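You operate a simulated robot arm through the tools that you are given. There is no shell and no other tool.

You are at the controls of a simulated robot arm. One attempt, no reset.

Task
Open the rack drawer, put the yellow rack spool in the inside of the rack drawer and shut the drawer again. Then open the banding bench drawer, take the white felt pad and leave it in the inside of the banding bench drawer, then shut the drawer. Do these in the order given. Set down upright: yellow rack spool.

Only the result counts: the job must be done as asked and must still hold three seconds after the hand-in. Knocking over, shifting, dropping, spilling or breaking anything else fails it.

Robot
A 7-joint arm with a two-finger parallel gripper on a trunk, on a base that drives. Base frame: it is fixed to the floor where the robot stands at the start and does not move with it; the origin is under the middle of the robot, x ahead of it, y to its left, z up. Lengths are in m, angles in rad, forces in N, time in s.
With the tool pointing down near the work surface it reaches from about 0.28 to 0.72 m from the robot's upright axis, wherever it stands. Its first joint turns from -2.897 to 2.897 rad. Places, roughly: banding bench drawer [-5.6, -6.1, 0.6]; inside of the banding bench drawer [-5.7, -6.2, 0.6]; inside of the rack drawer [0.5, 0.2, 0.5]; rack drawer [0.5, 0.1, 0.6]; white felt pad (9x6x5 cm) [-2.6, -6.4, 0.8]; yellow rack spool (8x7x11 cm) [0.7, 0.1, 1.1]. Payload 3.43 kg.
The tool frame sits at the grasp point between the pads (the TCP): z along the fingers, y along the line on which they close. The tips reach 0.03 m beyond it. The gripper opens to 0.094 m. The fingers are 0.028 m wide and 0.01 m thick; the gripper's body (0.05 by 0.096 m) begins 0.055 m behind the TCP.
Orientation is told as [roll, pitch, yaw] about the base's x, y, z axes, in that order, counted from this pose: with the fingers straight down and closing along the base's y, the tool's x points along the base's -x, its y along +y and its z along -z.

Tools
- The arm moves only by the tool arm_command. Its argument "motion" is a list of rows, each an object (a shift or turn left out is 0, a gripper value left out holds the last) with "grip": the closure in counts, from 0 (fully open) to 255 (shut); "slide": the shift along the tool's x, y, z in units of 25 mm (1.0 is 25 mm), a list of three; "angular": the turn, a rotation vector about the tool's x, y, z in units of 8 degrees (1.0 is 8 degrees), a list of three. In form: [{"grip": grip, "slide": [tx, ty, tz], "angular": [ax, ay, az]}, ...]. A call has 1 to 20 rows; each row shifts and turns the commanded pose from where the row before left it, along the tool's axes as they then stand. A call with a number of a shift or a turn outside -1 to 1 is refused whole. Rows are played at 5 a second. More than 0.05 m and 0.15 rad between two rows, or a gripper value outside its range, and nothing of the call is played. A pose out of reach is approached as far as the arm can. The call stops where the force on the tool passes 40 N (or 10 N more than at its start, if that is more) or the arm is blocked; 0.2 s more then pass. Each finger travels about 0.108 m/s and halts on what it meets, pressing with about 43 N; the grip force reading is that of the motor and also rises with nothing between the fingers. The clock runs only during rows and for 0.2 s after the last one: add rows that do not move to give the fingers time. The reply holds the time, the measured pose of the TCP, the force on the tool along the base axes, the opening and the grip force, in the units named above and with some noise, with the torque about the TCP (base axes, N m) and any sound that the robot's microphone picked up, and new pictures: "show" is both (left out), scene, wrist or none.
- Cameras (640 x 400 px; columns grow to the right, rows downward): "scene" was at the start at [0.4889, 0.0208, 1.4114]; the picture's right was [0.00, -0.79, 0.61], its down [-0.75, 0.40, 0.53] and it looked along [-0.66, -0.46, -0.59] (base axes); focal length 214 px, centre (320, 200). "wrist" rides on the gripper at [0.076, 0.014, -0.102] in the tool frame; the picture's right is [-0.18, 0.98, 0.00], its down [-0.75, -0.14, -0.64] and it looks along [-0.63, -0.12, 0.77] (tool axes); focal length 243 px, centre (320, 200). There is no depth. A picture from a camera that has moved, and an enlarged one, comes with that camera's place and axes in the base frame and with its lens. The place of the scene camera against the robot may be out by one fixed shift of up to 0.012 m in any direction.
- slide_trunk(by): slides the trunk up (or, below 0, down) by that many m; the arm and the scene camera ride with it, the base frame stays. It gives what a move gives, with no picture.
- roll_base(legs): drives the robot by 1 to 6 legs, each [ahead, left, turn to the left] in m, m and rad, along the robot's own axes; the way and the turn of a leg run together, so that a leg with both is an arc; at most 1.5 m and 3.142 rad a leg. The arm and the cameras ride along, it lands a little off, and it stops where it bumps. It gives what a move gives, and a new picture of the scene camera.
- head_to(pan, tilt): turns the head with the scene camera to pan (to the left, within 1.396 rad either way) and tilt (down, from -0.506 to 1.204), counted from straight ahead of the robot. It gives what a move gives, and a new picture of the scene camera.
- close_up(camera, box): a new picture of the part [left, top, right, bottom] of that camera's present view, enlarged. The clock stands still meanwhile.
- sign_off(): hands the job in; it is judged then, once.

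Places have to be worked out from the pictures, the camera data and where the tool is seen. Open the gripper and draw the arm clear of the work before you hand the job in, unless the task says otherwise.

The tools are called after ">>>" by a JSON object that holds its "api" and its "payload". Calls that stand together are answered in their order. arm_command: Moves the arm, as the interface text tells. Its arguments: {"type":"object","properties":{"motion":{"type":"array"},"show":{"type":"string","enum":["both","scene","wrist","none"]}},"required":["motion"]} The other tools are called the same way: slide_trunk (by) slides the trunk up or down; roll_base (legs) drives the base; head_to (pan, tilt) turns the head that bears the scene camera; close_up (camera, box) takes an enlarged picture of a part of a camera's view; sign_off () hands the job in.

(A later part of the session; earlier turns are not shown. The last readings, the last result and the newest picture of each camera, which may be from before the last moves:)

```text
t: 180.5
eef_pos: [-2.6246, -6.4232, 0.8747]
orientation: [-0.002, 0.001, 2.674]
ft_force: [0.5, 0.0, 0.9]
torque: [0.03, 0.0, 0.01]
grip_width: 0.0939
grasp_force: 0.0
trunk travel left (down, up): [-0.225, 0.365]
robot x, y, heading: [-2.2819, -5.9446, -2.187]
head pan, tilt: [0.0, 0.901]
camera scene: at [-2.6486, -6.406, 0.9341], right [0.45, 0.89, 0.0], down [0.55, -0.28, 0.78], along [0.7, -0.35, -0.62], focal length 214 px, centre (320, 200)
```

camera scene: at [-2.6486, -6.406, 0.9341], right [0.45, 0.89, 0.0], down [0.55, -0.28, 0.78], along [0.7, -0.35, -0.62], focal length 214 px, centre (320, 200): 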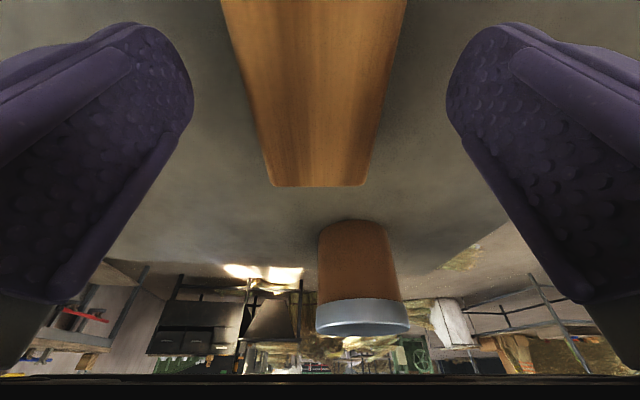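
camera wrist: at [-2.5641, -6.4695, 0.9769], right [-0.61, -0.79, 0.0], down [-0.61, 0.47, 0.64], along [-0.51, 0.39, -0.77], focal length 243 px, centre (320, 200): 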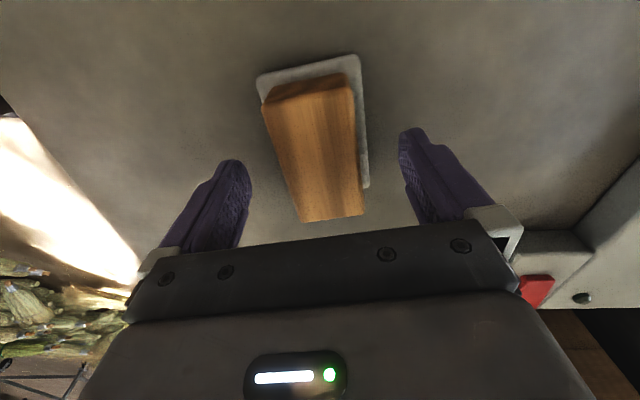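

The wood's apparent width now pins its top at z≈0.865 (table near 0.815). I'll descend 1.7 cm so the tips stay just above the felt, and close on the wooden block.

>>> {"api": "arm_command", "payload": {"motion": [{"slide": [0, 0, 0.34]}, {"slide": [0, 0, 0.34]}, {"slide": [0, 0, 0]}, {"grip": 255}, {"grip": 255}, {"grip": 255}, {"grip": 255}]}}

```text
t: 182.1
eef_pos: [-2.6244, -6.4226, 0.8588]
orientation: [-0.002, -0.001, 2.673]
ft_force: [-0.6, -0.5, 0.5]
torque: [-0.1, -0.02, 0.02]
grip_width: 0.0589
grasp_force: 42.9
trunk travel left (down, up): [-0.225, 0.365]
robot x, y, heading: [-2.2843, -5.9481, -2.191]
head pan, tilt: [0.0, 0.901]
camera scene: at [-2.6483, -6.4065, 0.9176], right [0.45, 0.89, 0.0], down [0.55, -0.28, 0.78], along [0.7, -0.35, -0.62], focal length 214 px, centre (320, 200)
camera wrist: at [-2.5639, -6.47, 0.9604], right [-0.61, -0.79, 0.0], down [-0.61, 0.47, 0.64], along [-0.51, 0.39, -0.77], focal length 243 px, centre (320, 200)
```

scene: 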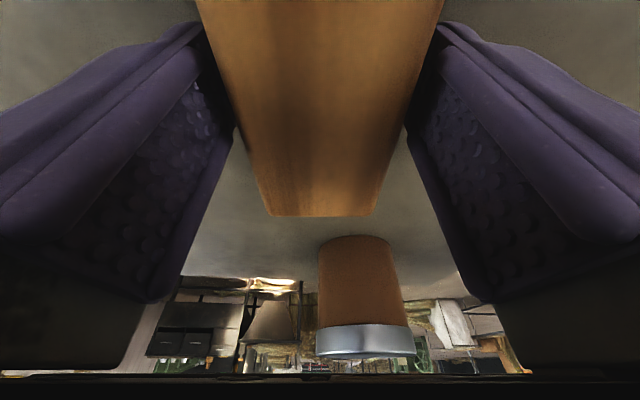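
wrist: 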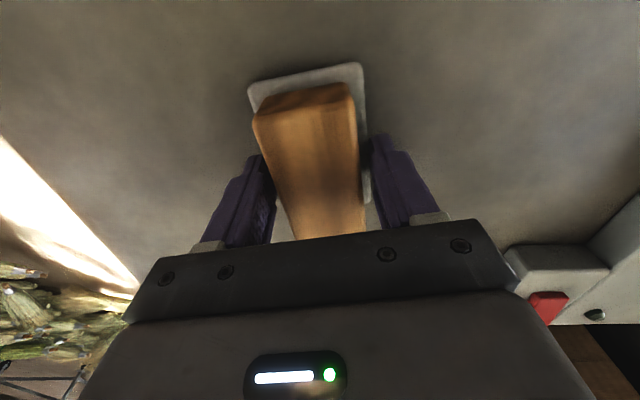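

The fingers stopped at 5.9 cm, the felt's width, so they may hold only its upper rim. I'll open slightly, lower 6 mm and re-grip for a deeper hold.

>>> {"api": "arm_command", "payload": {"motion": [{"grip": 70}, {"grip": 70}, {"slide": [0, 0, 0.12]}, {"slide": [0, 0, 0.12]}, {"slide": [0, 0, 0]}, {"grip": 255}, {"grip": 255}, {"grip": 255}]}}

```text
t: 183.9
eef_pos: [-2.623, -6.4229, 0.8533]
orientation: [-0.002, 0.0, 2.674]
ft_force: [0.1, -0.6, 0.4]
torque: [-0.03, 0.01, 0.01]
grip_width: 0.059
grasp_force: 43.3
trunk travel left (down, up): [-0.225, 0.365]
robot x, y, heading: [-2.2808, -5.946, -2.187]
head pan, tilt: [0.0, 0.901]
camera scene: at [-2.6485, -6.4064, 0.9122], right [0.45, 0.89, 0.0], down [0.55, -0.28, 0.78], along [0.7, -0.35, -0.62], focal length 214 px, centre (320, 200)
camera wrist: at [-2.5641, -6.4699, 0.9551], right [-0.61, -0.79, 0.0], down [-0.61, 0.47, 0.64], along [-0.51, 0.39, -0.77], focal length 243 px, centre (320, 200)
```

scene: 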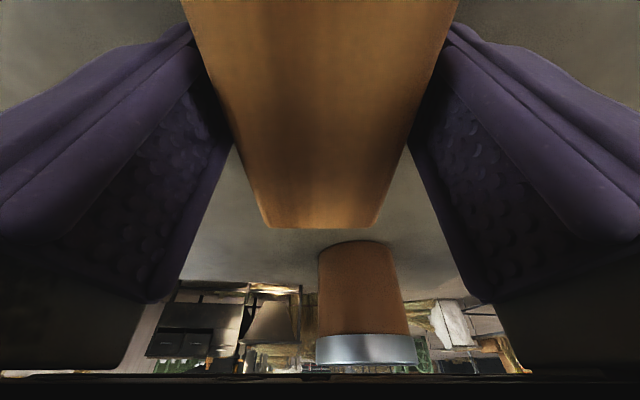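
wrist: 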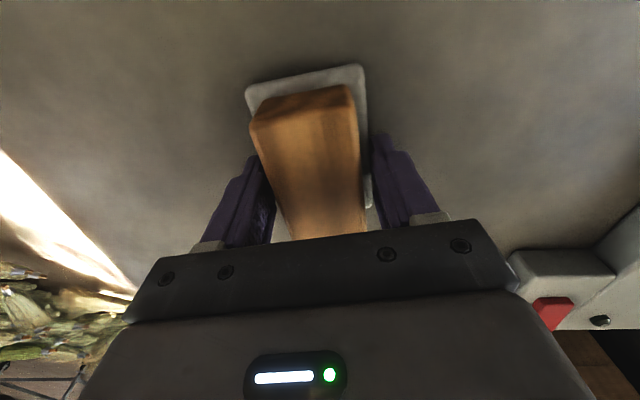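

The grip is good, but the task says to open the bench drawer before taking the pad. I'll keep the order: release the pad where it stands, rise clear, and go to the bench drawer first.

>>> {"api": "arm_command", "payload": {"motion": [{"grip": 60}, {"grip": 20}, {"grip": 0}, {"grip": 0}, {"slide": [0, 0, -0.5]}, {"slide": [0, 0, -1]}, {"slide": [0, 0, -1]}, {"slide": [0, 0, -1]}, {"slide": [0, 0, -1]}, {"slide": [0, 0, -1]}, {"slide": [0, 0, -1]}, {"slide": [0, 0, -1]}, {"slide": [0, 0, -1]}, {"slide": [0, 0, -1]}, {"slide": [0, 0, -1]}, {"slide": [0, 0, -1]}, {"slide": [0, 0, 0]}], "show": "wrist"}}

>>> {"api": "slide_trunk", "payload": {"by": 0.2}}

>>> {"api": "head_to", "payload": {"pan": 0.0, "tilt": -0.5}}

>>> {"api": "head_to", "payload": {"pan": 1.0, "tilt": -0.5}}

```text
t: 187.5
eef_pos: [-2.6254, -6.4232, 1.1407]
orientation: [0.001, 0.0, 2.673]
ft_force: [-0.4, -0.4, -0.3]
torque: [0.03, 0.0, -0.01]
grip_width: 0.0941
grasp_force: 0.0
trunk travel left (down, up): [-0.225, 0.365]
robot x, y, heading: [-2.2772, -5.9487, -2.192]
head pan, tilt: [0.0, 0.901]
camera wrist: at [-2.5653, -6.4707, 1.2423], right [-0.61, -0.79, 0.0], down [-0.61, 0.47, 0.64], along [-0.51, 0.39, -0.77], focal length 243 px, centre (320, 200)
```

wrist: 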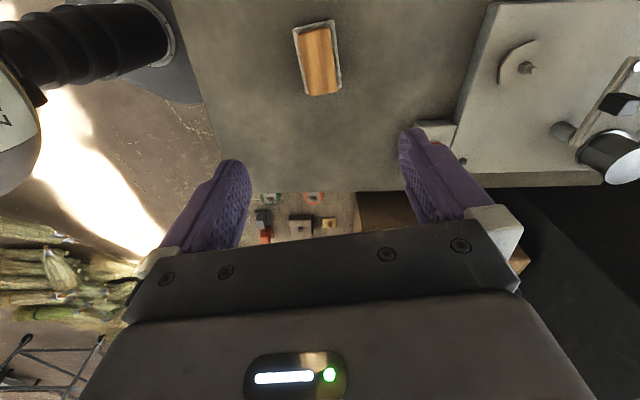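

```text
t: 189.6
eef_pos: [-2.625, -6.4241, 1.3382]
orientation: [-0.001, 0.001, 2.675]
ft_force: [-0.2, 0.0, 0.2]
torque: [-0.03, -0.02, -0.04]
grip_width: 0.0938
grasp_force: 0.1
trunk travel left (down, up): [-0.425, 0.165]
robot x, y, heading: [-2.2796, -5.9465, -2.194]
head pan, tilt: [0.0, 0.901]
```

```text
t: 191.2
eef_pos: [-2.6244, -6.4253, 1.3394]
orientation: [-0.002, 0.0, 2.675]
ft_force: [0.1, 0.2, 0.3]
torque: [0.01, -0.03, 0.03]
grip_width: 0.0938
grasp_force: 0.1
trunk travel left (down, up): [-0.425, 0.165]
robot x, y, heading: [-2.2838, -5.9448, -2.189]
head pan, tilt: [0.0, -0.499]
camera scene: at [-2.7567, -6.353, 1.4075], right [0.45, 0.89, 0.0], down [0.78, -0.4, -0.48], along [-0.43, 0.22, -0.88], focal length 214 px, centre (320, 200)
```

scene: 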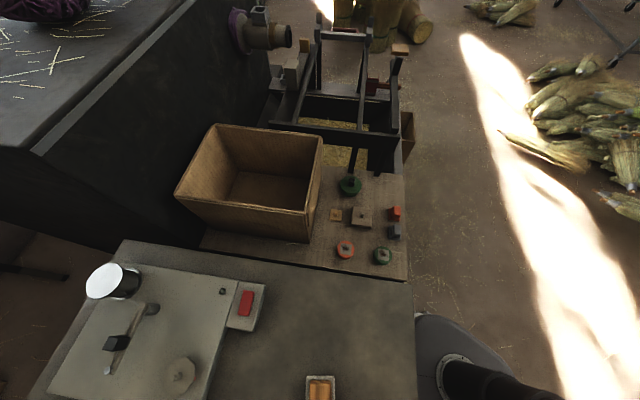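

```text
t: 192.4
eef_pos: [-2.6248, -6.4248, 1.339]
orientation: [-0.001, 0.0, 2.673]
ft_force: [0.5, -0.1, -0.1]
torque: [-0.01, -0.01, 0.05]
grip_width: 0.094
grasp_force: 0.1
trunk travel left (down, up): [-0.425, 0.165]
robot x, y, heading: [-2.282, -5.9455, -2.193]
head pan, tilt: [1.0, -0.499]
camera scene: at [-2.7823, -6.4034, 1.4382], right [0.24, 0.48, -0.84], down [0.6, -0.76, -0.26], along [-0.76, -0.44, -0.48], focal length 214 px, centre (320, 200)
```

scene: 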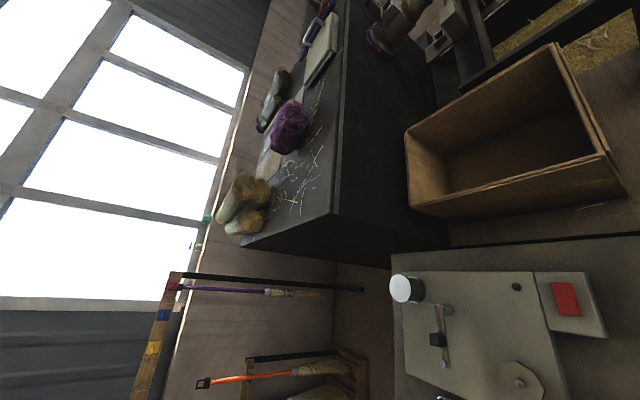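

The pad stands undisturbed. I'll realign the tool, back away from the cabinet and turn to face the bench drawer's direction (about -x) to survey the route.

>>> {"api": "arm_command", "payload": {"motion": [{"angular": [0, 0, -1]}, {"angular": [0, 0, -1]}, {"angular": [0, 0, -1]}, {"angular": [0, 0, -1]}, {"angular": [0, 0, -1]}, {"angular": [0, 0, -1]}, {"angular": [0, 0, -1]}, {"angular": [0, 0, -1]}, {"angular": [0, 0, -1]}, {"angular": [0, 0, -1]}, {"slide": [1, 0, 0]}, {"slide": [1, 0, 0]}, {"slide": [1, 0, 0]}, {"slide": [1, 0, 0]}, {"slide": [1, 0, 0]}, {"slide": [1, 0, 0]}], "show": "none"}}

>>> {"api": "roll_base", "payload": {"legs": [[-0.5, 0, 0], [0, 0, -0.95]]}}

>>> {"api": "head_to", "payload": {"pan": 0.0, "tilt": -0.5}}

>>> {"api": "head_to", "payload": {"pan": 0.9, "tilt": -0.5}}

>>> {"api": "head_to", "payload": {"pan": -0.9, "tilt": -0.5}}

```text
t: 195.8
eef_pos: [-2.5336, -6.3029, 1.3396]
orientation: [-0.001, -0.001, -2.213]
ft_force: [-0.4, 0.7, 0.3]
torque: [-0.03, -0.01, 0.02]
grip_width: 0.0939
grasp_force: 0.0
trunk travel left (down, up): [-0.425, 0.165]
robot x, y, heading: [-2.2809, -5.9435, -2.192]
head pan, tilt: [1.0, -0.499]
```

```text
t: 201.2
eef_pos: [-2.4257, -5.5368, 1.3398]
orientation: [0.001, 0.001, 3.115]
ft_force: [0.9, 0.6, 0.6]
torque: [-0.02, 0.03, 0.03]
grip_width: 0.0941
grasp_force: 0.1
trunk travel left (down, up): [-0.425, 0.165]
robot x, y, heading: [-1.9874, -5.5371, 3.138]
head pan, tilt: [1.0, -0.499]
camera scene: at [-2.5755, -5.5861, 1.4391], right [0.01, 0.54, -0.84], down [0.87, -0.43, -0.26], along [-0.5, -0.73, -0.47], focal length 214 px, centre (320, 200)
```

scene: 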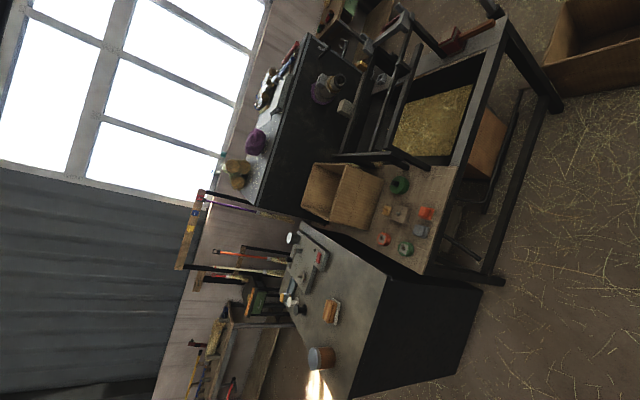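

```text
t: 202.5
eef_pos: [-2.4252, -5.537, 1.3415]
orientation: [0.001, 0.001, 3.116]
ft_force: [0.4, 0.9, 0.4]
torque: [-0.03, -0.01, 0.02]
grip_width: 0.094
grasp_force: 0.0
trunk travel left (down, up): [-0.425, 0.165]
robot x, y, heading: [-1.9868, -5.5341, 3.137]
head pan, tilt: [0.0, -0.499]
camera scene: at [-2.5741, -5.5299, 1.4083], right [0.03, 1.0, 0.0], down [0.88, -0.02, -0.48], along [-0.48, 0.01, -0.88], focal length 214 px, centre (320, 200)
```

scene: 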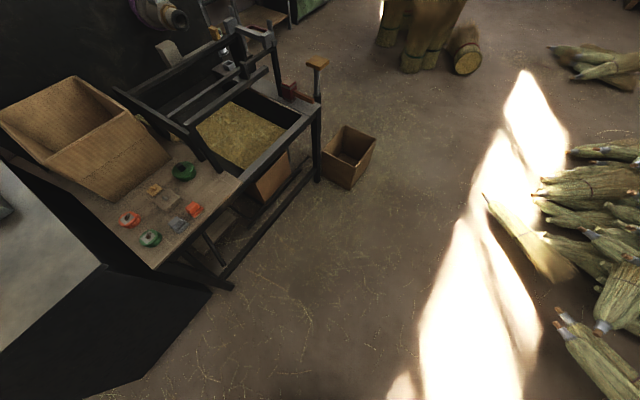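

```text
t: 203.7
eef_pos: [-2.4256, -5.5375, 1.3408]
orientation: [0.001, 0.002, 3.117]
ft_force: [-0.4, 0.3, 0.0]
torque: [0.0, 0.0, -0.02]
grip_width: 0.0941
grasp_force: 0.0
trunk travel left (down, up): [-0.425, 0.165]
robot x, y, heading: [-1.9865, -5.536, 3.137]
head pan, tilt: [0.901, -0.499]
camera scene: at [-2.5754, -5.5823, 1.4336], right [0.02, 0.62, -0.78], down [0.87, -0.4, -0.3], along [-0.5, -0.68, -0.55], focal length 214 px, centre (320, 200)
```

scene: 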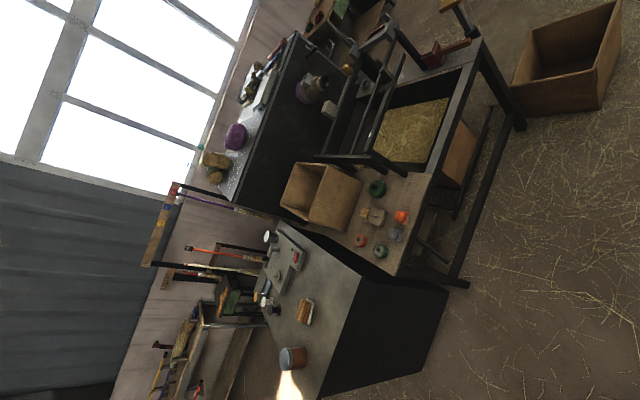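

```text
t: 205.5
eef_pos: [-2.4257, -5.5371, 1.3407]
orientation: [0.002, 0.002, 3.116]
ft_force: [-0.1, -0.2, -0.5]
torque: [0.01, 0.0, -0.01]
grip_width: 0.0942
grasp_force: 0.1
trunk travel left (down, up): [-0.425, 0.165]
robot x, y, heading: [-1.9878, -5.534, 3.14]
head pan, tilt: [-0.901, -0.499]
camera scene: at [-2.5727, -5.4773, 1.4337], right [0.02, 0.62, 0.78], down [0.89, 0.35, -0.3], along [-0.46, 0.7, -0.55], focal length 214 px, centre (320, 200)
```

scene: 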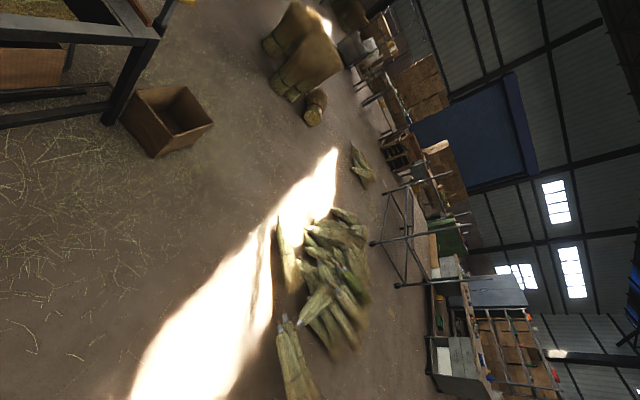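

The way west runs between the floor box (edge y≈-5.05) and the sheaf pile (edge y≈-4.2). I'll steer through the middle at y≈-4.66 to about x=-4.0, then look again.

>>> {"api": "roll_base", "payload": {"legs": [[0.6, -0.87, 0]]}}

>>> {"api": "head_to", "payload": {"pan": 0.0, "tilt": -0.5}}

```text
t: 211.0
eef_pos: [-3.0363, -4.6674, 1.34]
orientation: [0.001, 0.003, 3.134]
ft_force: [-0.8, 0.5, -0.5]
torque: [0.04, -0.03, -0.02]
grip_width: 0.0939
grasp_force: 0.1
trunk travel left (down, up): [-0.425, 0.165]
robot x, y, heading: [-2.5982, -4.6601, -3.135]
head pan, tilt: [-0.901, -0.499]
camera scene: at [-3.1833, -4.6109, 1.4336], right [0.0, 0.62, 0.78], down [0.88, 0.37, -0.3], along [-0.47, 0.69, -0.55], focal length 214 px, centre (320, 200)
```

scene: 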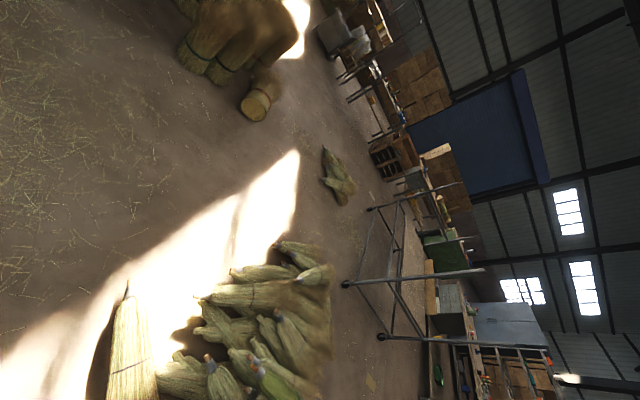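

```text
t: 212.2
eef_pos: [-3.0342, -4.6686, 1.341]
orientation: [-0.001, 0.001, 3.133]
ft_force: [-1.0, 0.1, -0.3]
torque: [-0.01, -0.01, -0.01]
grip_width: 0.0942
grasp_force: 0.1
trunk travel left (down, up): [-0.425, 0.165]
robot x, y, heading: [-2.5982, -4.6582, -3.128]
head pan, tilt: [0.0, -0.499]
camera scene: at [-3.1835, -4.6637, 1.4083], right [0.01, 1.0, 0.0], down [0.88, -0.01, -0.48], along [-0.48, 0.01, -0.88], focal length 214 px, centre (320, 200)
```

scene: 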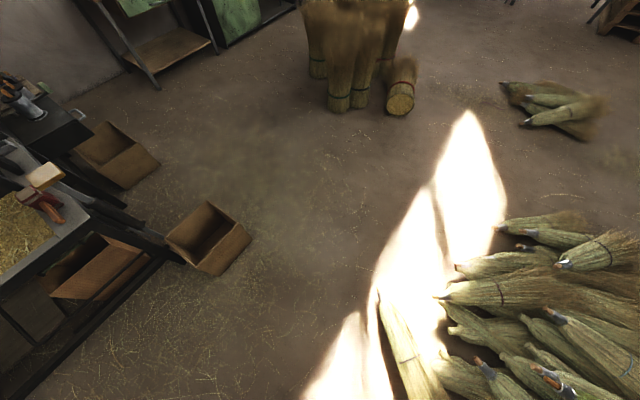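

The gap between box and sheaves is centred where the robot stands, and the banding bench shows beyond, its front legs near (-5.29, -6.36) and (-5.97, -5.88). I'll drive through, turn toward it and stop about 1.1 m in front.

>>> {"api": "roll_base", "payload": {"legs": [[1.4, 0.04, 0], [0, 0, 0.945], [0.95, -0.48, 0]]}}

>>> {"api": "head_to", "payload": {"pan": 0.0, "tilt": -0.5}}

```text
t: 226.7
eef_pos: [-5.1621, -5.6131, 1.3408]
orientation: [-0.001, 0.003, -2.183]
ft_force: [-0.6, -0.1, 0.6]
torque: [-0.01, 0.01, 0.01]
grip_width: 0.0938
grasp_force: 0.0
trunk travel left (down, up): [-0.425, 0.165]
robot x, y, heading: [-4.9227, -5.2468, -2.161]
head pan, tilt: [0.0, -0.499]
camera scene: at [-5.2456, -5.733, 1.4081], right [-0.82, 0.57, 0.0], down [0.51, 0.72, -0.48], along [-0.27, -0.39, -0.88], focal length 214 px, centre (320, 200)
```

scene: 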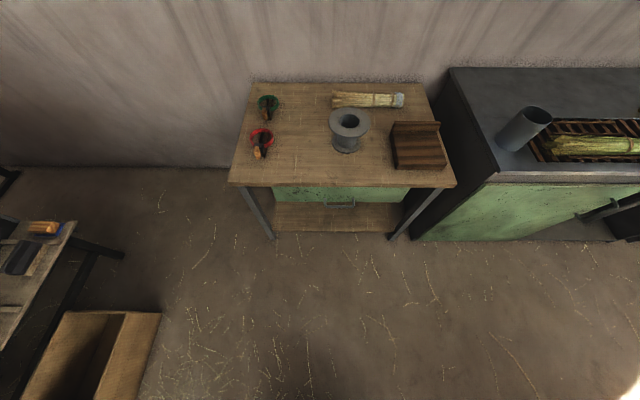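

```text
t: 227.3
eef_pos: [-5.1619, -5.6136, 1.3409]
orientation: [0.001, 0.0, -2.184]
ft_force: [-0.4, -0.7, -0.1]
torque: [0.02, -0.02, 0.02]
grip_width: 0.0939
grasp_force: 0.0
trunk travel left (down, up): [-0.425, 0.165]
robot x, y, heading: [-4.9164, -5.2481, -2.162]
head pan, tilt: [0.0, -0.499]
camera scene: at [-5.2452, -5.7328, 1.4084], right [-0.82, 0.57, 0.0], down [0.5, 0.72, -0.48], along [-0.27, -0.39, -0.88], focal length 214 px, centre (320, 200)
```

scene: 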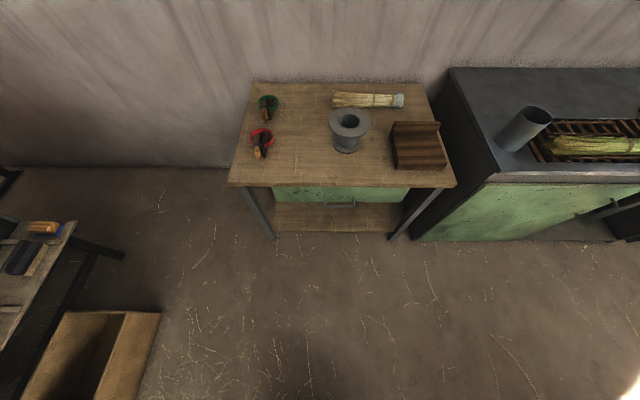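

The banding bench is squarely ahead with its green drawer and a small bar handle about 0.98 m from the robot. I'll move 0.3 m closer and slightly right, then turn the tool so the fingers will close across the bar.

>>> {"api": "roll_base", "payload": {"legs": [[0.3, -0.07, 0]]}}

>>> {"api": "arm_command", "payload": {"motion": [{"angular": [0, 0, -1]}, {"angular": [0, 0, -1]}, {"angular": [0, 0, -1]}, {"angular": [0, 0, -1]}, {"angular": [0, 0, -1]}, {"angular": [0, 0, -1]}, {"angular": [0, 0, -1]}, {"angular": [0, 0, -1]}, {"angular": [0, 0, -1]}, {"angular": [0, 0, -1]}, {"angular": [0, 0, -1]}, {"angular": [0, 0, -0.25]}, {"slide": [0, 0.6, 0]}, {"slide": [0, 0.6, 0]}, {"slide": [0, 0, 0]}], "show": "none"}}

>>> {"api": "slide_trunk", "payload": {"by": -0.3}}

>>> {"api": "close_up", "payload": {"camera": "wrist", "box": [0, 0, 640, 400]}}

>>> {"api": "head_to", "payload": {"pan": -0.5, "tilt": 0.3}}

```text
t: 229.3
eef_pos: [-5.3872, -5.8237, 1.3398]
orientation: [0.001, 0.003, -2.185]
ft_force: [-0.2, 0.3, 0.4]
torque: [-0.02, -0.02, -0.03]
grip_width: 0.094
grasp_force: 0.0
trunk travel left (down, up): [-0.425, 0.165]
robot x, y, heading: [-5.1382, -5.4582, -2.159]
head pan, tilt: [0.0, -0.499]
camera scene: at [-5.4709, -5.9433, 1.4078], right [-0.82, 0.57, 0.0], down [0.51, 0.72, -0.48], along [-0.27, -0.39, -0.88], focal length 214 px, centre (320, 200)
```

scene: 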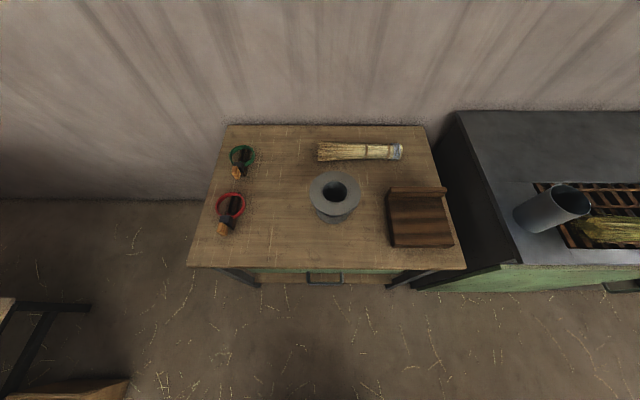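

```text
t: 232.5
eef_pos: [-5.3689, -5.7987, 1.3407]
orientation: [0.002, 0.0, -0.613]
ft_force: [-0.7, 0.3, 0.1]
torque: [0.0, 0.03, 0.0]
grip_width: 0.0941
grasp_force: 0.1
trunk travel left (down, up): [-0.425, 0.165]
robot x, y, heading: [-5.1441, -5.4566, -2.159]
head pan, tilt: [0.0, -0.499]
```

```text
t: 235.5
eef_pos: [-5.3685, -5.7985, 1.0407]
orientation: [0.002, 0.0, -0.613]
ft_force: [-0.1, -0.7, 0.1]
torque: [0.0, 0.02, 0.04]
grip_width: 0.0939
grasp_force: 0.1
trunk travel left (down, up): [-0.125, 0.465]
robot x, y, heading: [-5.1462, -5.4579, -2.161]
head pan, tilt: [0.0, -0.499]
```

```text
1.00 times, centred on (320, 200) of wrist (not enlarged: the box is as wide or as high as the picture)
camera zoom: at [-5.4239, -5.7423, 1.1427], right [0.72, 0.7, 0.0], down [0.54, -0.55, 0.64], along [0.45, -0.46, -0.77], focal length 243 px, centre (320, 200)
```

zoom: 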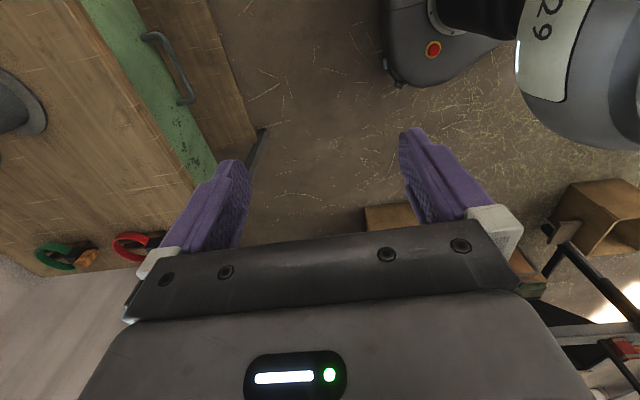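

```text
t: 236.7
eef_pos: [-5.3687, -5.7982, 1.0404]
orientation: [0.002, 0.0, -0.614]
ft_force: [0.0, -0.2, 0.0]
torque: [0.03, 0.01, 0.02]
grip_width: 0.0939
grasp_force: 0.1
trunk travel left (down, up): [-0.125, 0.465]
robot x, y, heading: [-5.142, -5.4566, -2.162]
head pan, tilt: [-0.499, 0.3]
camera scene: at [-5.3242, -5.8788, 1.0931], right [-0.51, -0.72, 0.48], down [-0.7, 0.66, 0.26], along [-0.5, -0.2, -0.84], focal length 214 px, centre (320, 200)
```

scene: 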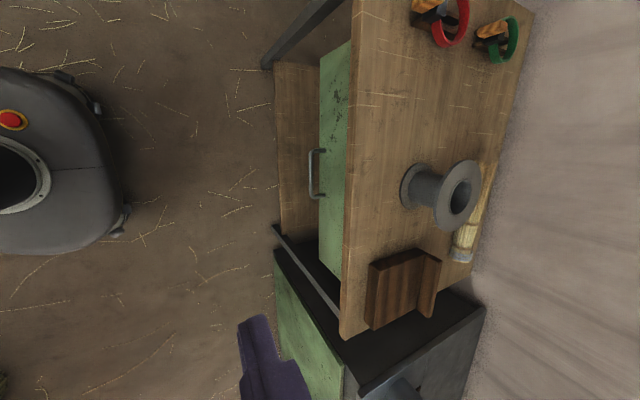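

Same arrangement as at the rack. I'll zoom on the handle here, then descend 12 cm in front of the bench and zoom again to triangulate.

>>> {"api": "close_up", "payload": {"camera": "wrist", "box": [80, 0, 280, 150]}}

>>> {"api": "arm_command", "payload": {"motion": [{"slide": [0.6, 0.6, 0.96]}, {"slide": [0.6, 0.6, 0.96]}, {"slide": [0, 0, 0.96]}, {"slide": [0, 0, 0.96]}, {"slide": [0, 0, 0.96]}, {"slide": [0, 0, 0]}, {"slide": [0, 0, 0]}], "show": "wrist"}}

>>> {"api": "close_up", "payload": {"camera": "wrist", "box": [80, 0, 280, 150]}}

```text
2.67 times, centred on (180, 75) of wrist
camera zoom: at [-5.424, -5.7423, 1.1426], right [0.72, 0.7, 0.0], down [0.54, -0.55, 0.64], along [0.45, -0.46, -0.77], focal length 647 px, centre (693, 533)
```

zoom: 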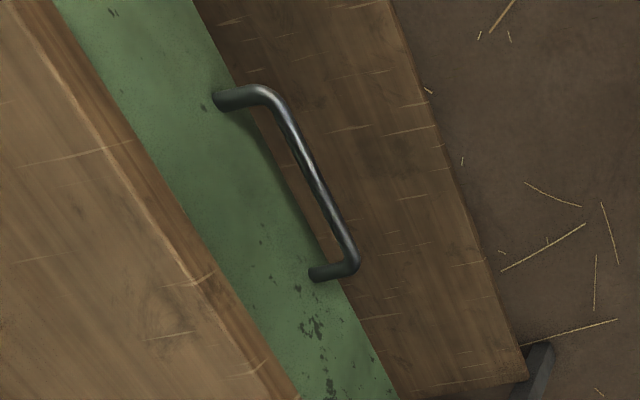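

```text
t: 238.3
eef_pos: [-5.3755, -5.7565, 0.9198]
orientation: [0.002, 0.001, -0.613]
ft_force: [-0.1, -0.3, 0.8]
torque: [0.0, -0.01, 0.0]
grip_width: 0.0939
grasp_force: 0.0
trunk travel left (down, up): [-0.125, 0.465]
robot x, y, heading: [-5.1404, -5.4608, -2.158]
head pan, tilt: [-0.499, 0.3]
camera wrist: at [-5.4307, -5.7014, 1.0235], right [0.72, 0.7, 0.0], down [0.54, -0.55, 0.64], along [0.45, -0.46, -0.77], focal length 243 px, centre (320, 200)
```

wrist: 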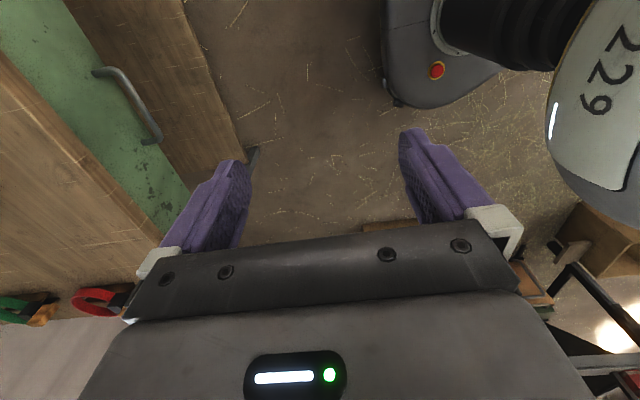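

```text
2.67 times, centred on (180, 75) of wrist
camera zoom: at [-5.4307, -5.7014, 1.0235], right [0.72, 0.7, 0.0], down [0.54, -0.55, 0.64], along [0.45, -0.46, -0.77], focal length 647 px, centre (693, 533)
```

zoom: 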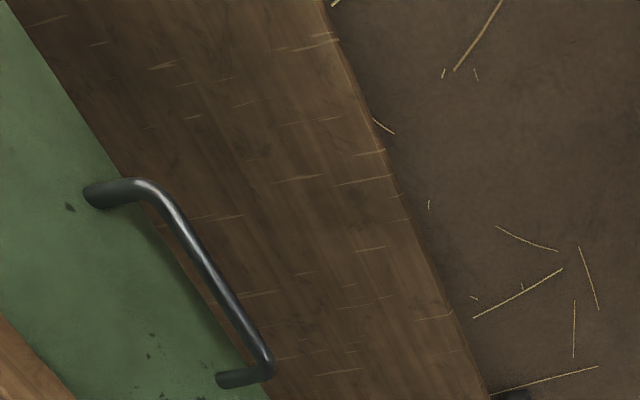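

Triangulation gives the bar at n=8.119, z=0.599, e=1.012–1.130 (in the bench-aligned frame), 3.7 cm in front of the drawer face, with the tabletop edge at n=8.142, z≈0.71–0.75. I'll tilt the tool 32°, narrow the fingers, and go to a point 10 cm back along the approach.

>>> {"api": "arm_command", "payload": {"motion": [{"slide": [-0.376, 0, 0], "grip": 168}, {"angular": [1, 0, 0]}, {"angular": [1, 0, 0]}, {"angular": [1, 0, 0]}, {"angular": [1, 0, 0]}, {"slide": [0, -0.3035, 0.991]}, {"slide": [0, -0.3035, 0.991]}, {"slide": [0, -0.3035, 0.991]}, {"slide": [0, -0.3035, 0.991]}, {"slide": [0, -0.3035, 0.991]}, {"slide": [0, -0.3035, 0.991]}, {"slide": [0, -0.3035, 0.991]}, {"slide": [0, -0.3035, 0.991]}, {"slide": [0, -0.3035, 0.991]}, {"slide": [0, -0.3035, 0.991]}, {"slide": [0, -0.3035, 0.991]}, {"slide": [0, -0.3035, 0.991]}, {"slide": [0, -0.3035, 0.991]}, {"slide": [0, 0, 0]}, {"slide": [0, 0, 0]}]}}

>>> {"api": "close_up", "payload": {"camera": "wrist", "box": [200, 40, 440, 220]}}

```text
t: 242.5
eef_pos: [-5.534, -5.9966, 0.6963]
orientation: [-0.555, -0.001, -0.615]
ft_force: [0.1, 0.0, 0.0]
torque: [-0.02, 0.0, 0.0]
grip_width: 0.0324
grasp_force: 0.0
out of reach, approached as far as the arm can: row 4, 5
trunk travel left (down, up): [-0.125, 0.465]
robot x, y, heading: [-5.1426, -5.4604, -2.161]
head pan, tilt: [-0.499, 0.3]
camera scene: at [-5.472, -6.0507, 0.766], right [-0.28, -0.4, 0.87], down [-0.63, 0.76, 0.15], along [-0.72, -0.51, -0.47], focal length 214 px, centre (320, 200)
camera wrist: at [-5.5602, -5.8979, 0.7759], right [0.63, 0.58, -0.52], down [0.74, -0.25, 0.62], along [0.23, -0.78, -0.59], focal length 243 px, centre (320, 200)
```

scene: 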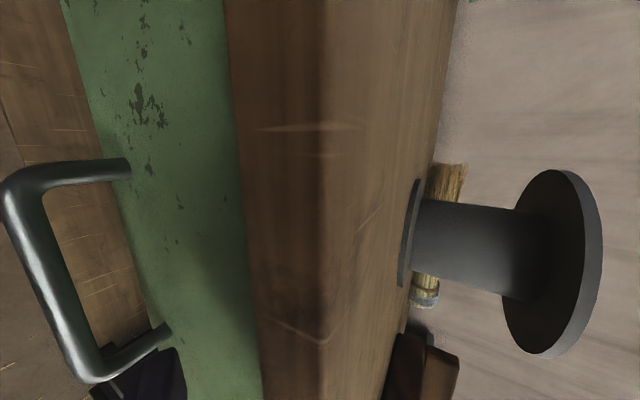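
wrist: 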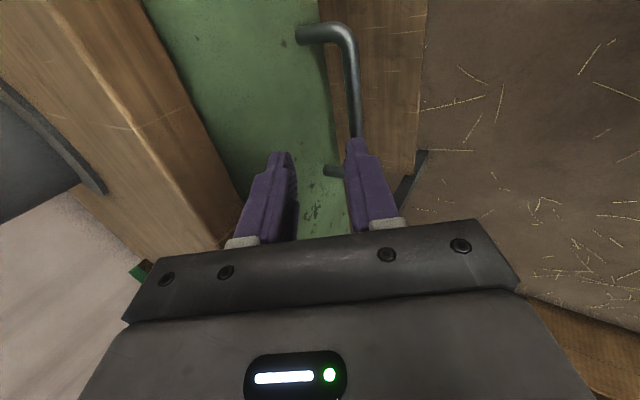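

```text
2.22 times, centred on (320, 130) of wrist
camera zoom: at [-5.5602, -5.8979, 0.7759], right [0.63, 0.58, -0.52], down [0.74, -0.25, 0.62], along [0.23, -0.78, -0.59], focal length 539 px, centre (320, 356)
```

zoom: 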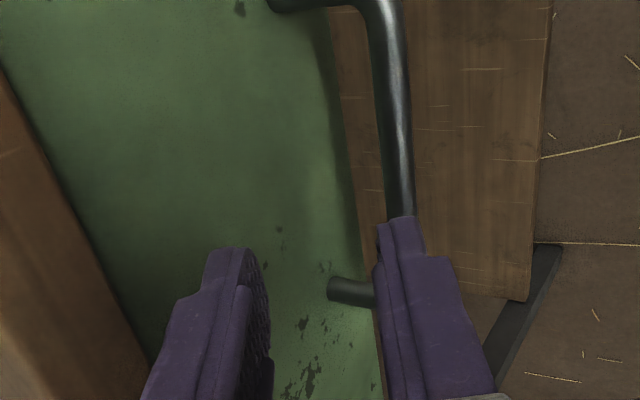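

The tool ended about 3 cm too far in (rows 4–5 were out of reach), so the bar sits 2.7 cm to the outer side, as the wrist view confirms. I'll shift the tool outward by that, and then advance 5.5 cm.

>>> {"api": "arm_command", "payload": {"motion": [{"slide": [0, 0.53, 0]}, {"slide": [0, 0.54, 0]}, {"slide": [0, 0, 0]}, {"slide": [0, 0, 0.75]}, {"slide": [0, 0, 0.75]}, {"slide": [0, 0, 0.7]}, {"slide": [0, 0, 0]}, {"slide": [0, 0, 0]}], "show": "wrist"}}

>>> {"api": "close_up", "payload": {"camera": "wrist", "box": [220, 80, 420, 220]}}

```text
t: 244.3
eef_pos: [-5.5363, -6.002, 0.6361]
orientation: [-0.557, 0.0, -0.613]
ft_force: [0.0, 0.1, -0.1]
torque: [-0.03, 0.0, 0.0]
grip_width: 0.0321
grasp_force: 0.1
trunk travel left (down, up): [-0.125, 0.465]
robot x, y, heading: [-5.1446, -5.4559, -2.16]
head pan, tilt: [-0.499, 0.3]
camera wrist: at [-5.5622, -5.9031, 0.7146], right [0.63, 0.58, -0.52], down [0.74, -0.25, 0.62], along [0.23, -0.78, -0.59], focal length 243 px, centre (320, 200)
```

wrist: 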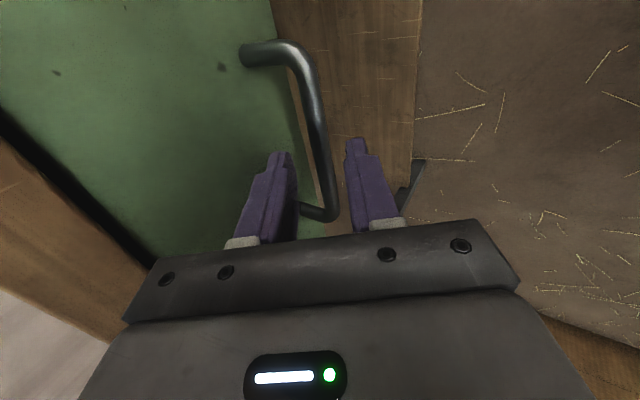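

```text
2.86 times, centred on (320, 150) of wrist
camera zoom: at [-5.5622, -5.9031, 0.7146], right [0.63, 0.58, -0.52], down [0.74, -0.25, 0.62], along [0.23, -0.78, -0.59], focal length 693 px, centre (320, 343)
```

zoom: 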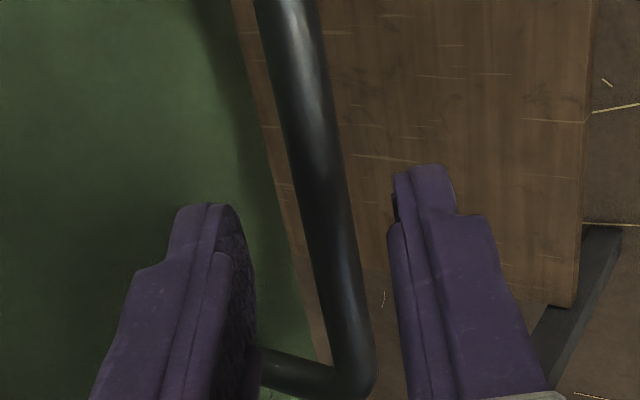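

The bar is centred again, 4.4 cm ahead of the TCP. I'll advance 2.6 cm and close on it.

>>> {"api": "arm_command", "payload": {"motion": [{"slide": [0, 0, 0.52]}, {"slide": [0, 0, 0.52]}, {"slide": [0, 0, 0]}, {"grip": 255}, {"grip": 255}, {"grip": 255}, {"grip": 255}]}}

```text
t: 245.9
eef_pos: [-5.5443, -6.0125, 0.6137]
orientation: [-0.555, 0.001, -0.612]
ft_force: [9.2, 11.9, -9.3]
torque: [-0.05, -0.48, -0.78]
grip_width: 0.0118
grasp_force: 45.0
trunk travel left (down, up): [-0.125, 0.465]
robot x, y, heading: [-5.1414, -5.457, -2.156]
head pan, tilt: [-0.499, 0.3]
camera scene: at [-5.4823, -6.0665, 0.6818], right [-0.28, -0.4, 0.87], down [-0.63, 0.76, 0.15], along [-0.72, -0.51, -0.47], focal length 214 px, centre (320, 200)
camera wrist: at [-5.5704, -5.9136, 0.692], right [0.63, 0.58, -0.52], down [0.74, -0.26, 0.62], along [0.23, -0.78, -0.59], focal length 243 px, centre (320, 200)
```

scene: 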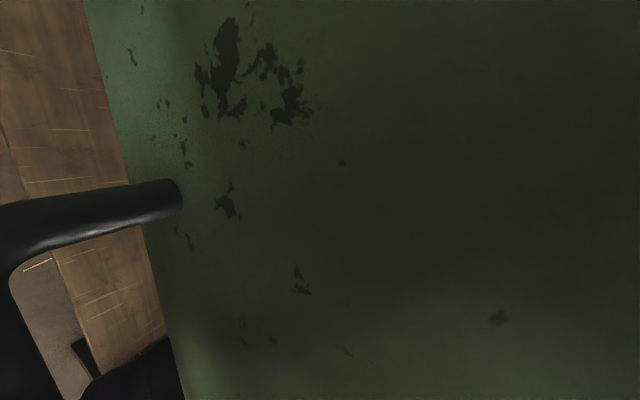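
wrist: 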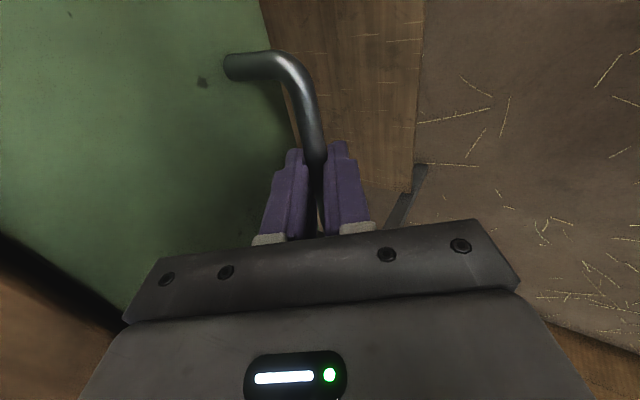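

The bar is gripped (11.8 mm). I'll pull straight out 10 cm and watch the forces.

>>> {"api": "arm_command", "payload": {"motion": [{"slide": [0, 0.2, -0.125]}, {"slide": [0, 0.424, -0.265]}, {"slide": [0, 0.636, -0.397]}, {"slide": [0, 0.636, -0.397]}, {"slide": [0, 0.636, -0.397]}, {"slide": [0, 0.636, -0.397]}, {"slide": [0, 0.2, -0.125]}, {"slide": [0, 0, 0]}], "show": "wrist"}}

```text
t: 247.7
eef_pos: [-5.4879, -5.933, 0.6133]
orientation: [-0.559, -0.001, -0.609]
ft_force: [11.6, -8.1, -20.9]
torque: [-0.59, -1.0, -0.46]
grip_width: 0.0117
grasp_force: 44.5
trunk travel left (down, up): [-0.125, 0.465]
robot x, y, heading: [-5.1446, -5.4578, -2.16]
head pan, tilt: [-0.499, 0.3]
camera wrist: at [-5.5138, -5.8336, 0.6924], right [0.63, 0.58, -0.52], down [0.74, -0.25, 0.62], along [0.23, -0.78, -0.59], focal length 243 px, centre (320, 200)
```

wrist: 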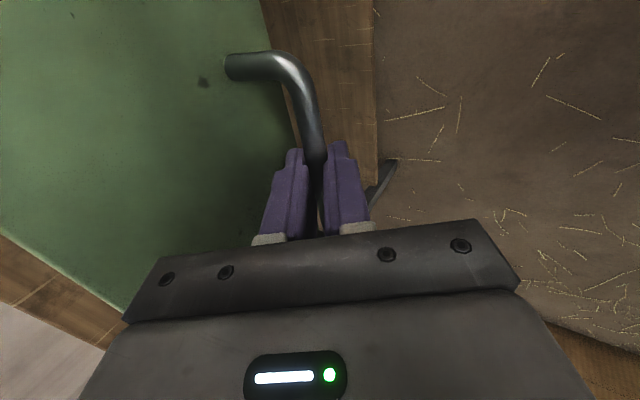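

The drawer is sliding, with some side and vertical load on the handle. I'll relieve it slightly and pull another 8–9 cm.

>>> {"api": "arm_command", "payload": {"motion": [{"slide": [-0.1, 0.06, 0.09]}, {"slide": [-0.02, 0.424, -0.265]}, {"slide": [-0.02, 0.636, -0.397]}, {"slide": [-0.02, 0.636, -0.397]}, {"slide": [-0.02, 0.636, -0.397]}, {"slide": [-0.02, 0.424, -0.265]}, {"slide": [0, 0.2, -0.125]}, {"slide": [0, 0, 0]}]}}

```text
t: 249.5
eef_pos: [-5.4368, -5.8597, 0.6129]
orientation: [-0.558, 0.003, -0.615]
ft_force: [-13.0, 7.6, 23.3]
torque: [-0.11, 0.18, -0.77]
grip_width: 0.0116
grasp_force: 45.0
trunk travel left (down, up): [-0.125, 0.465]
robot x, y, heading: [-5.1425, -5.4572, -2.163]
head pan, tilt: [-0.499, 0.3]
camera scene: at [-5.3737, -5.9143, 0.6823], right [-0.28, -0.4, 0.87], down [-0.63, 0.76, 0.15], along [-0.72, -0.51, -0.47], focal length 214 px, centre (320, 200)
camera wrist: at [-5.4614, -5.7612, 0.6923], right [0.63, 0.57, -0.52], down [0.74, -0.26, 0.62], along [0.22, -0.78, -0.59], focal length 243 px, centre (320, 200)
```

scene: 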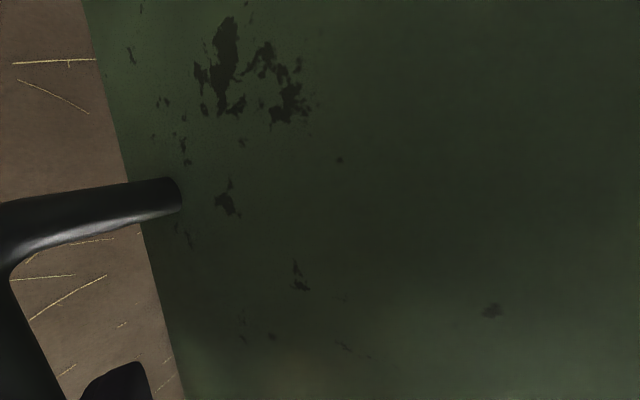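
wrist: 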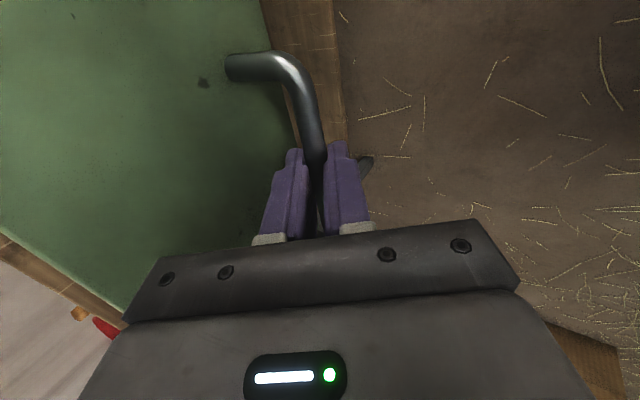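

The drawer is out 18.7 cm. A wider opening would help, so I'll relieve the side load and pull a further 5 cm.

>>> {"api": "arm_command", "payload": {"motion": [{"slide": [0.08, -0.04, -0.05]}, {"slide": [0, 0.3, -0.187]}, {"slide": [0, 0.424, -0.265]}, {"slide": [0, 0.424, -0.265]}, {"slide": [0, 0.424, -0.265]}, {"slide": [0, 0.2, -0.125]}, {"slide": [0, 0, 0]}], "show": "wrist"}}

```text
t: 251.1
eef_pos: [-5.407, -5.8165, 0.6124]
orientation: [-0.557, 0.0, -0.613]
ft_force: [-9.0, 5.7, 8.7]
torque: [-0.52, -0.54, -0.56]
grip_width: 0.0117
grasp_force: 45.1
trunk travel left (down, up): [-0.125, 0.465]
robot x, y, heading: [-5.1434, -5.4576, -2.158]
head pan, tilt: [-0.499, 0.3]
camera wrist: at [-5.432, -5.7196, 0.6922], right [0.63, 0.58, -0.52], down [0.74, -0.25, 0.62], along [0.23, -0.78, -0.59], focal length 243 px, centre (320, 200)
```

wrist: 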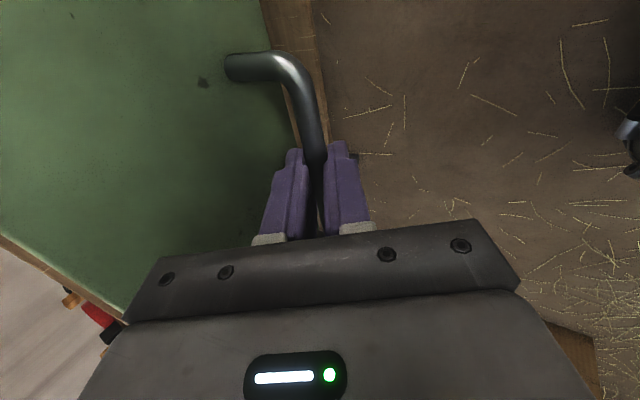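

The drawer is open about 24 cm. I'll release the bar and back out along the tool axis, then rise while straightening the tool.

>>> {"api": "arm_command", "payload": {"motion": [{"grip": 168}, {"grip": 168}, {"grip": 168}, {"slide": [0, 0, -0.5]}, {"slide": [0, 0, -0.8]}, {"slide": [0, 0, -0.8]}, {"slide": [0, -0.3, -0.8]}, {"slide": [0, -0.3, -0.8], "angular": [-0.5, 0, 0]}, {"slide": [0, -0.3, -0.8], "angular": [-0.5, 0, 0]}, {"slide": [0, -0.2, -0.9], "angular": [-1, 0, 0]}, {"slide": [0, -0.2, -0.9], "angular": [-1, 0, 0]}, {"slide": [0, 0, -0.9], "angular": [-1, 0, 0]}, {"slide": [0, 0, -1]}, {"slide": [0, 0, -1]}, {"slide": [0, 0, 0]}]}}

```text
t: 254.3
eef_pos: [-5.3785, -5.7804, 0.8397]
orientation: [0.0, 0.002, -0.613]
ft_force: [0.1, -0.5, -0.2]
torque: [-0.04, -0.03, -0.02]
grip_width: 0.032
grasp_force: 0.1
trunk travel left (down, up): [-0.125, 0.465]
robot x, y, heading: [-5.1404, -5.4567, -2.157]
head pan, tilt: [-0.499, 0.3]
camera scene: at [-5.335, -5.8608, 0.892], right [-0.5, -0.72, 0.48], down [-0.7, 0.66, 0.26], along [-0.5, -0.2, -0.84], focal length 214 px, centre (320, 200)
camera wrist: at [-5.4347, -5.7244, 0.9415], right [0.72, 0.7, 0.0], down [0.54, -0.55, 0.64], along [0.45, -0.46, -0.77], focal length 243 px, centre (320, 200)
```

scene: 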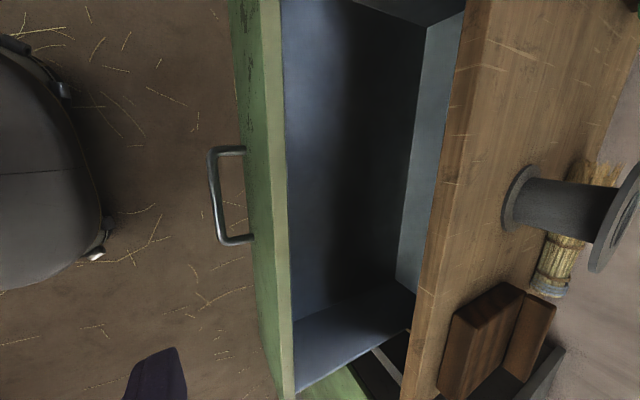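
wrist: 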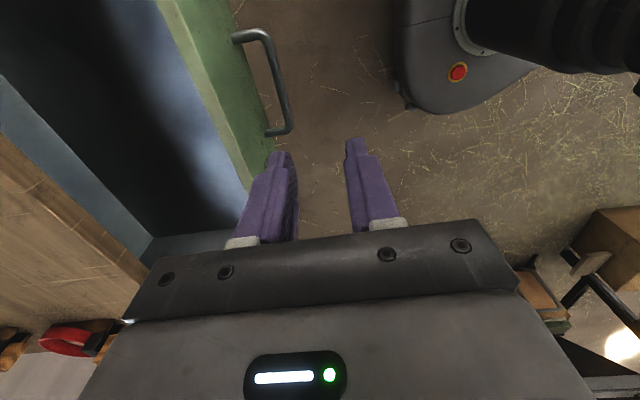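

The drawer stands wide open. Now I'll raise the arm to travel height, realign the tool, and go back for the pad along the same route.

>>> {"api": "slide_trunk", "payload": {"by": 0.3}}

>>> {"api": "arm_command", "payload": {"motion": [{"slide": [0, 0, -1], "grip": 0}, {"slide": [0, 0, -1], "angular": [0, 0, 1]}, {"slide": [0, 0, -1], "angular": [0, 0, 1]}, {"slide": [0, 0, -1], "angular": [0, 0, 1]}, {"slide": [0, 0, -1], "angular": [0, 0, 1]}, {"slide": [0, 0, -1], "angular": [0, 0, 1]}, {"slide": [0, 0, -1], "angular": [0, 0, 1]}, {"slide": [0, 0, -1], "angular": [0, 0, 1]}, {"angular": [0, 0, 1]}, {"angular": [0, 0, 1]}, {"angular": [0, 0, 1]}, {"angular": [0, 0, 1]}, {"angular": [0, 0, 0.25]}, {"slide": [0, 0, 0]}], "show": "none"}}

>>> {"api": "roll_base", "payload": {"legs": [[-0.31, 0.07, 0]]}}

```text
t: 257.3
eef_pos: [-5.3789, -5.7814, 1.1391]
orientation: [0.003, -0.001, -0.612]
ft_force: [0.8, -0.1, -0.1]
torque: [0.02, 0.03, 0.0]
grip_width: 0.0319
grasp_force: 0.1
trunk travel left (down, up): [-0.425, 0.165]
robot x, y, heading: [-5.1417, -5.457, -2.162]
head pan, tilt: [-0.499, 0.3]
```

```text
t: 260.3
eef_pos: [-5.3783, -5.7798, 1.3402]
orientation: [0.0, 0.003, -2.186]
ft_force: [0.6, -0.1, -0.1]
torque: [-0.01, 0.03, 0.01]
grip_width: 0.094
grasp_force: 0.0
trunk travel left (down, up): [-0.425, 0.165]
robot x, y, heading: [-5.1448, -5.4563, -2.162]
head pan, tilt: [-0.499, 0.3]
```

```text
t: 262.4
eef_pos: [-5.1443, -5.5592, 1.3391]
orientation: [0.0, 0.0, -2.177]
ft_force: [0.3, 0.0, 1.2]
torque: [0.01, 0.02, -0.02]
grip_width: 0.0939
grasp_force: 0.0
trunk travel left (down, up): [-0.425, 0.165]
robot x, y, heading: [-4.9138, -5.2364, -2.154]
head pan, tilt: [-0.499, 0.3]
camera scene: at [-5.2261, -5.599, 1.3925], right [-0.72, 0.5, 0.48], down [0.66, 0.7, 0.26], along [-0.21, 0.5, -0.84], focal length 214 px, centre (320, 200)
```

scene: 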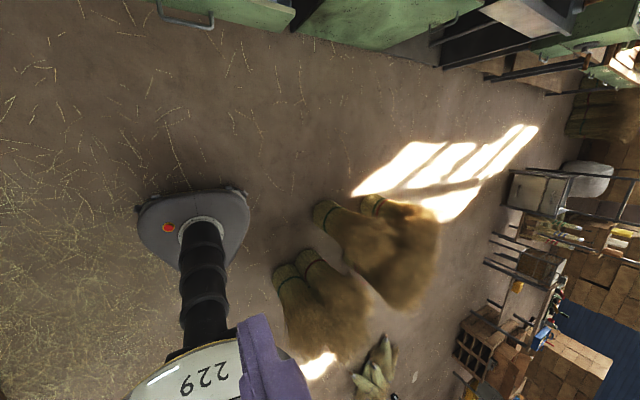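

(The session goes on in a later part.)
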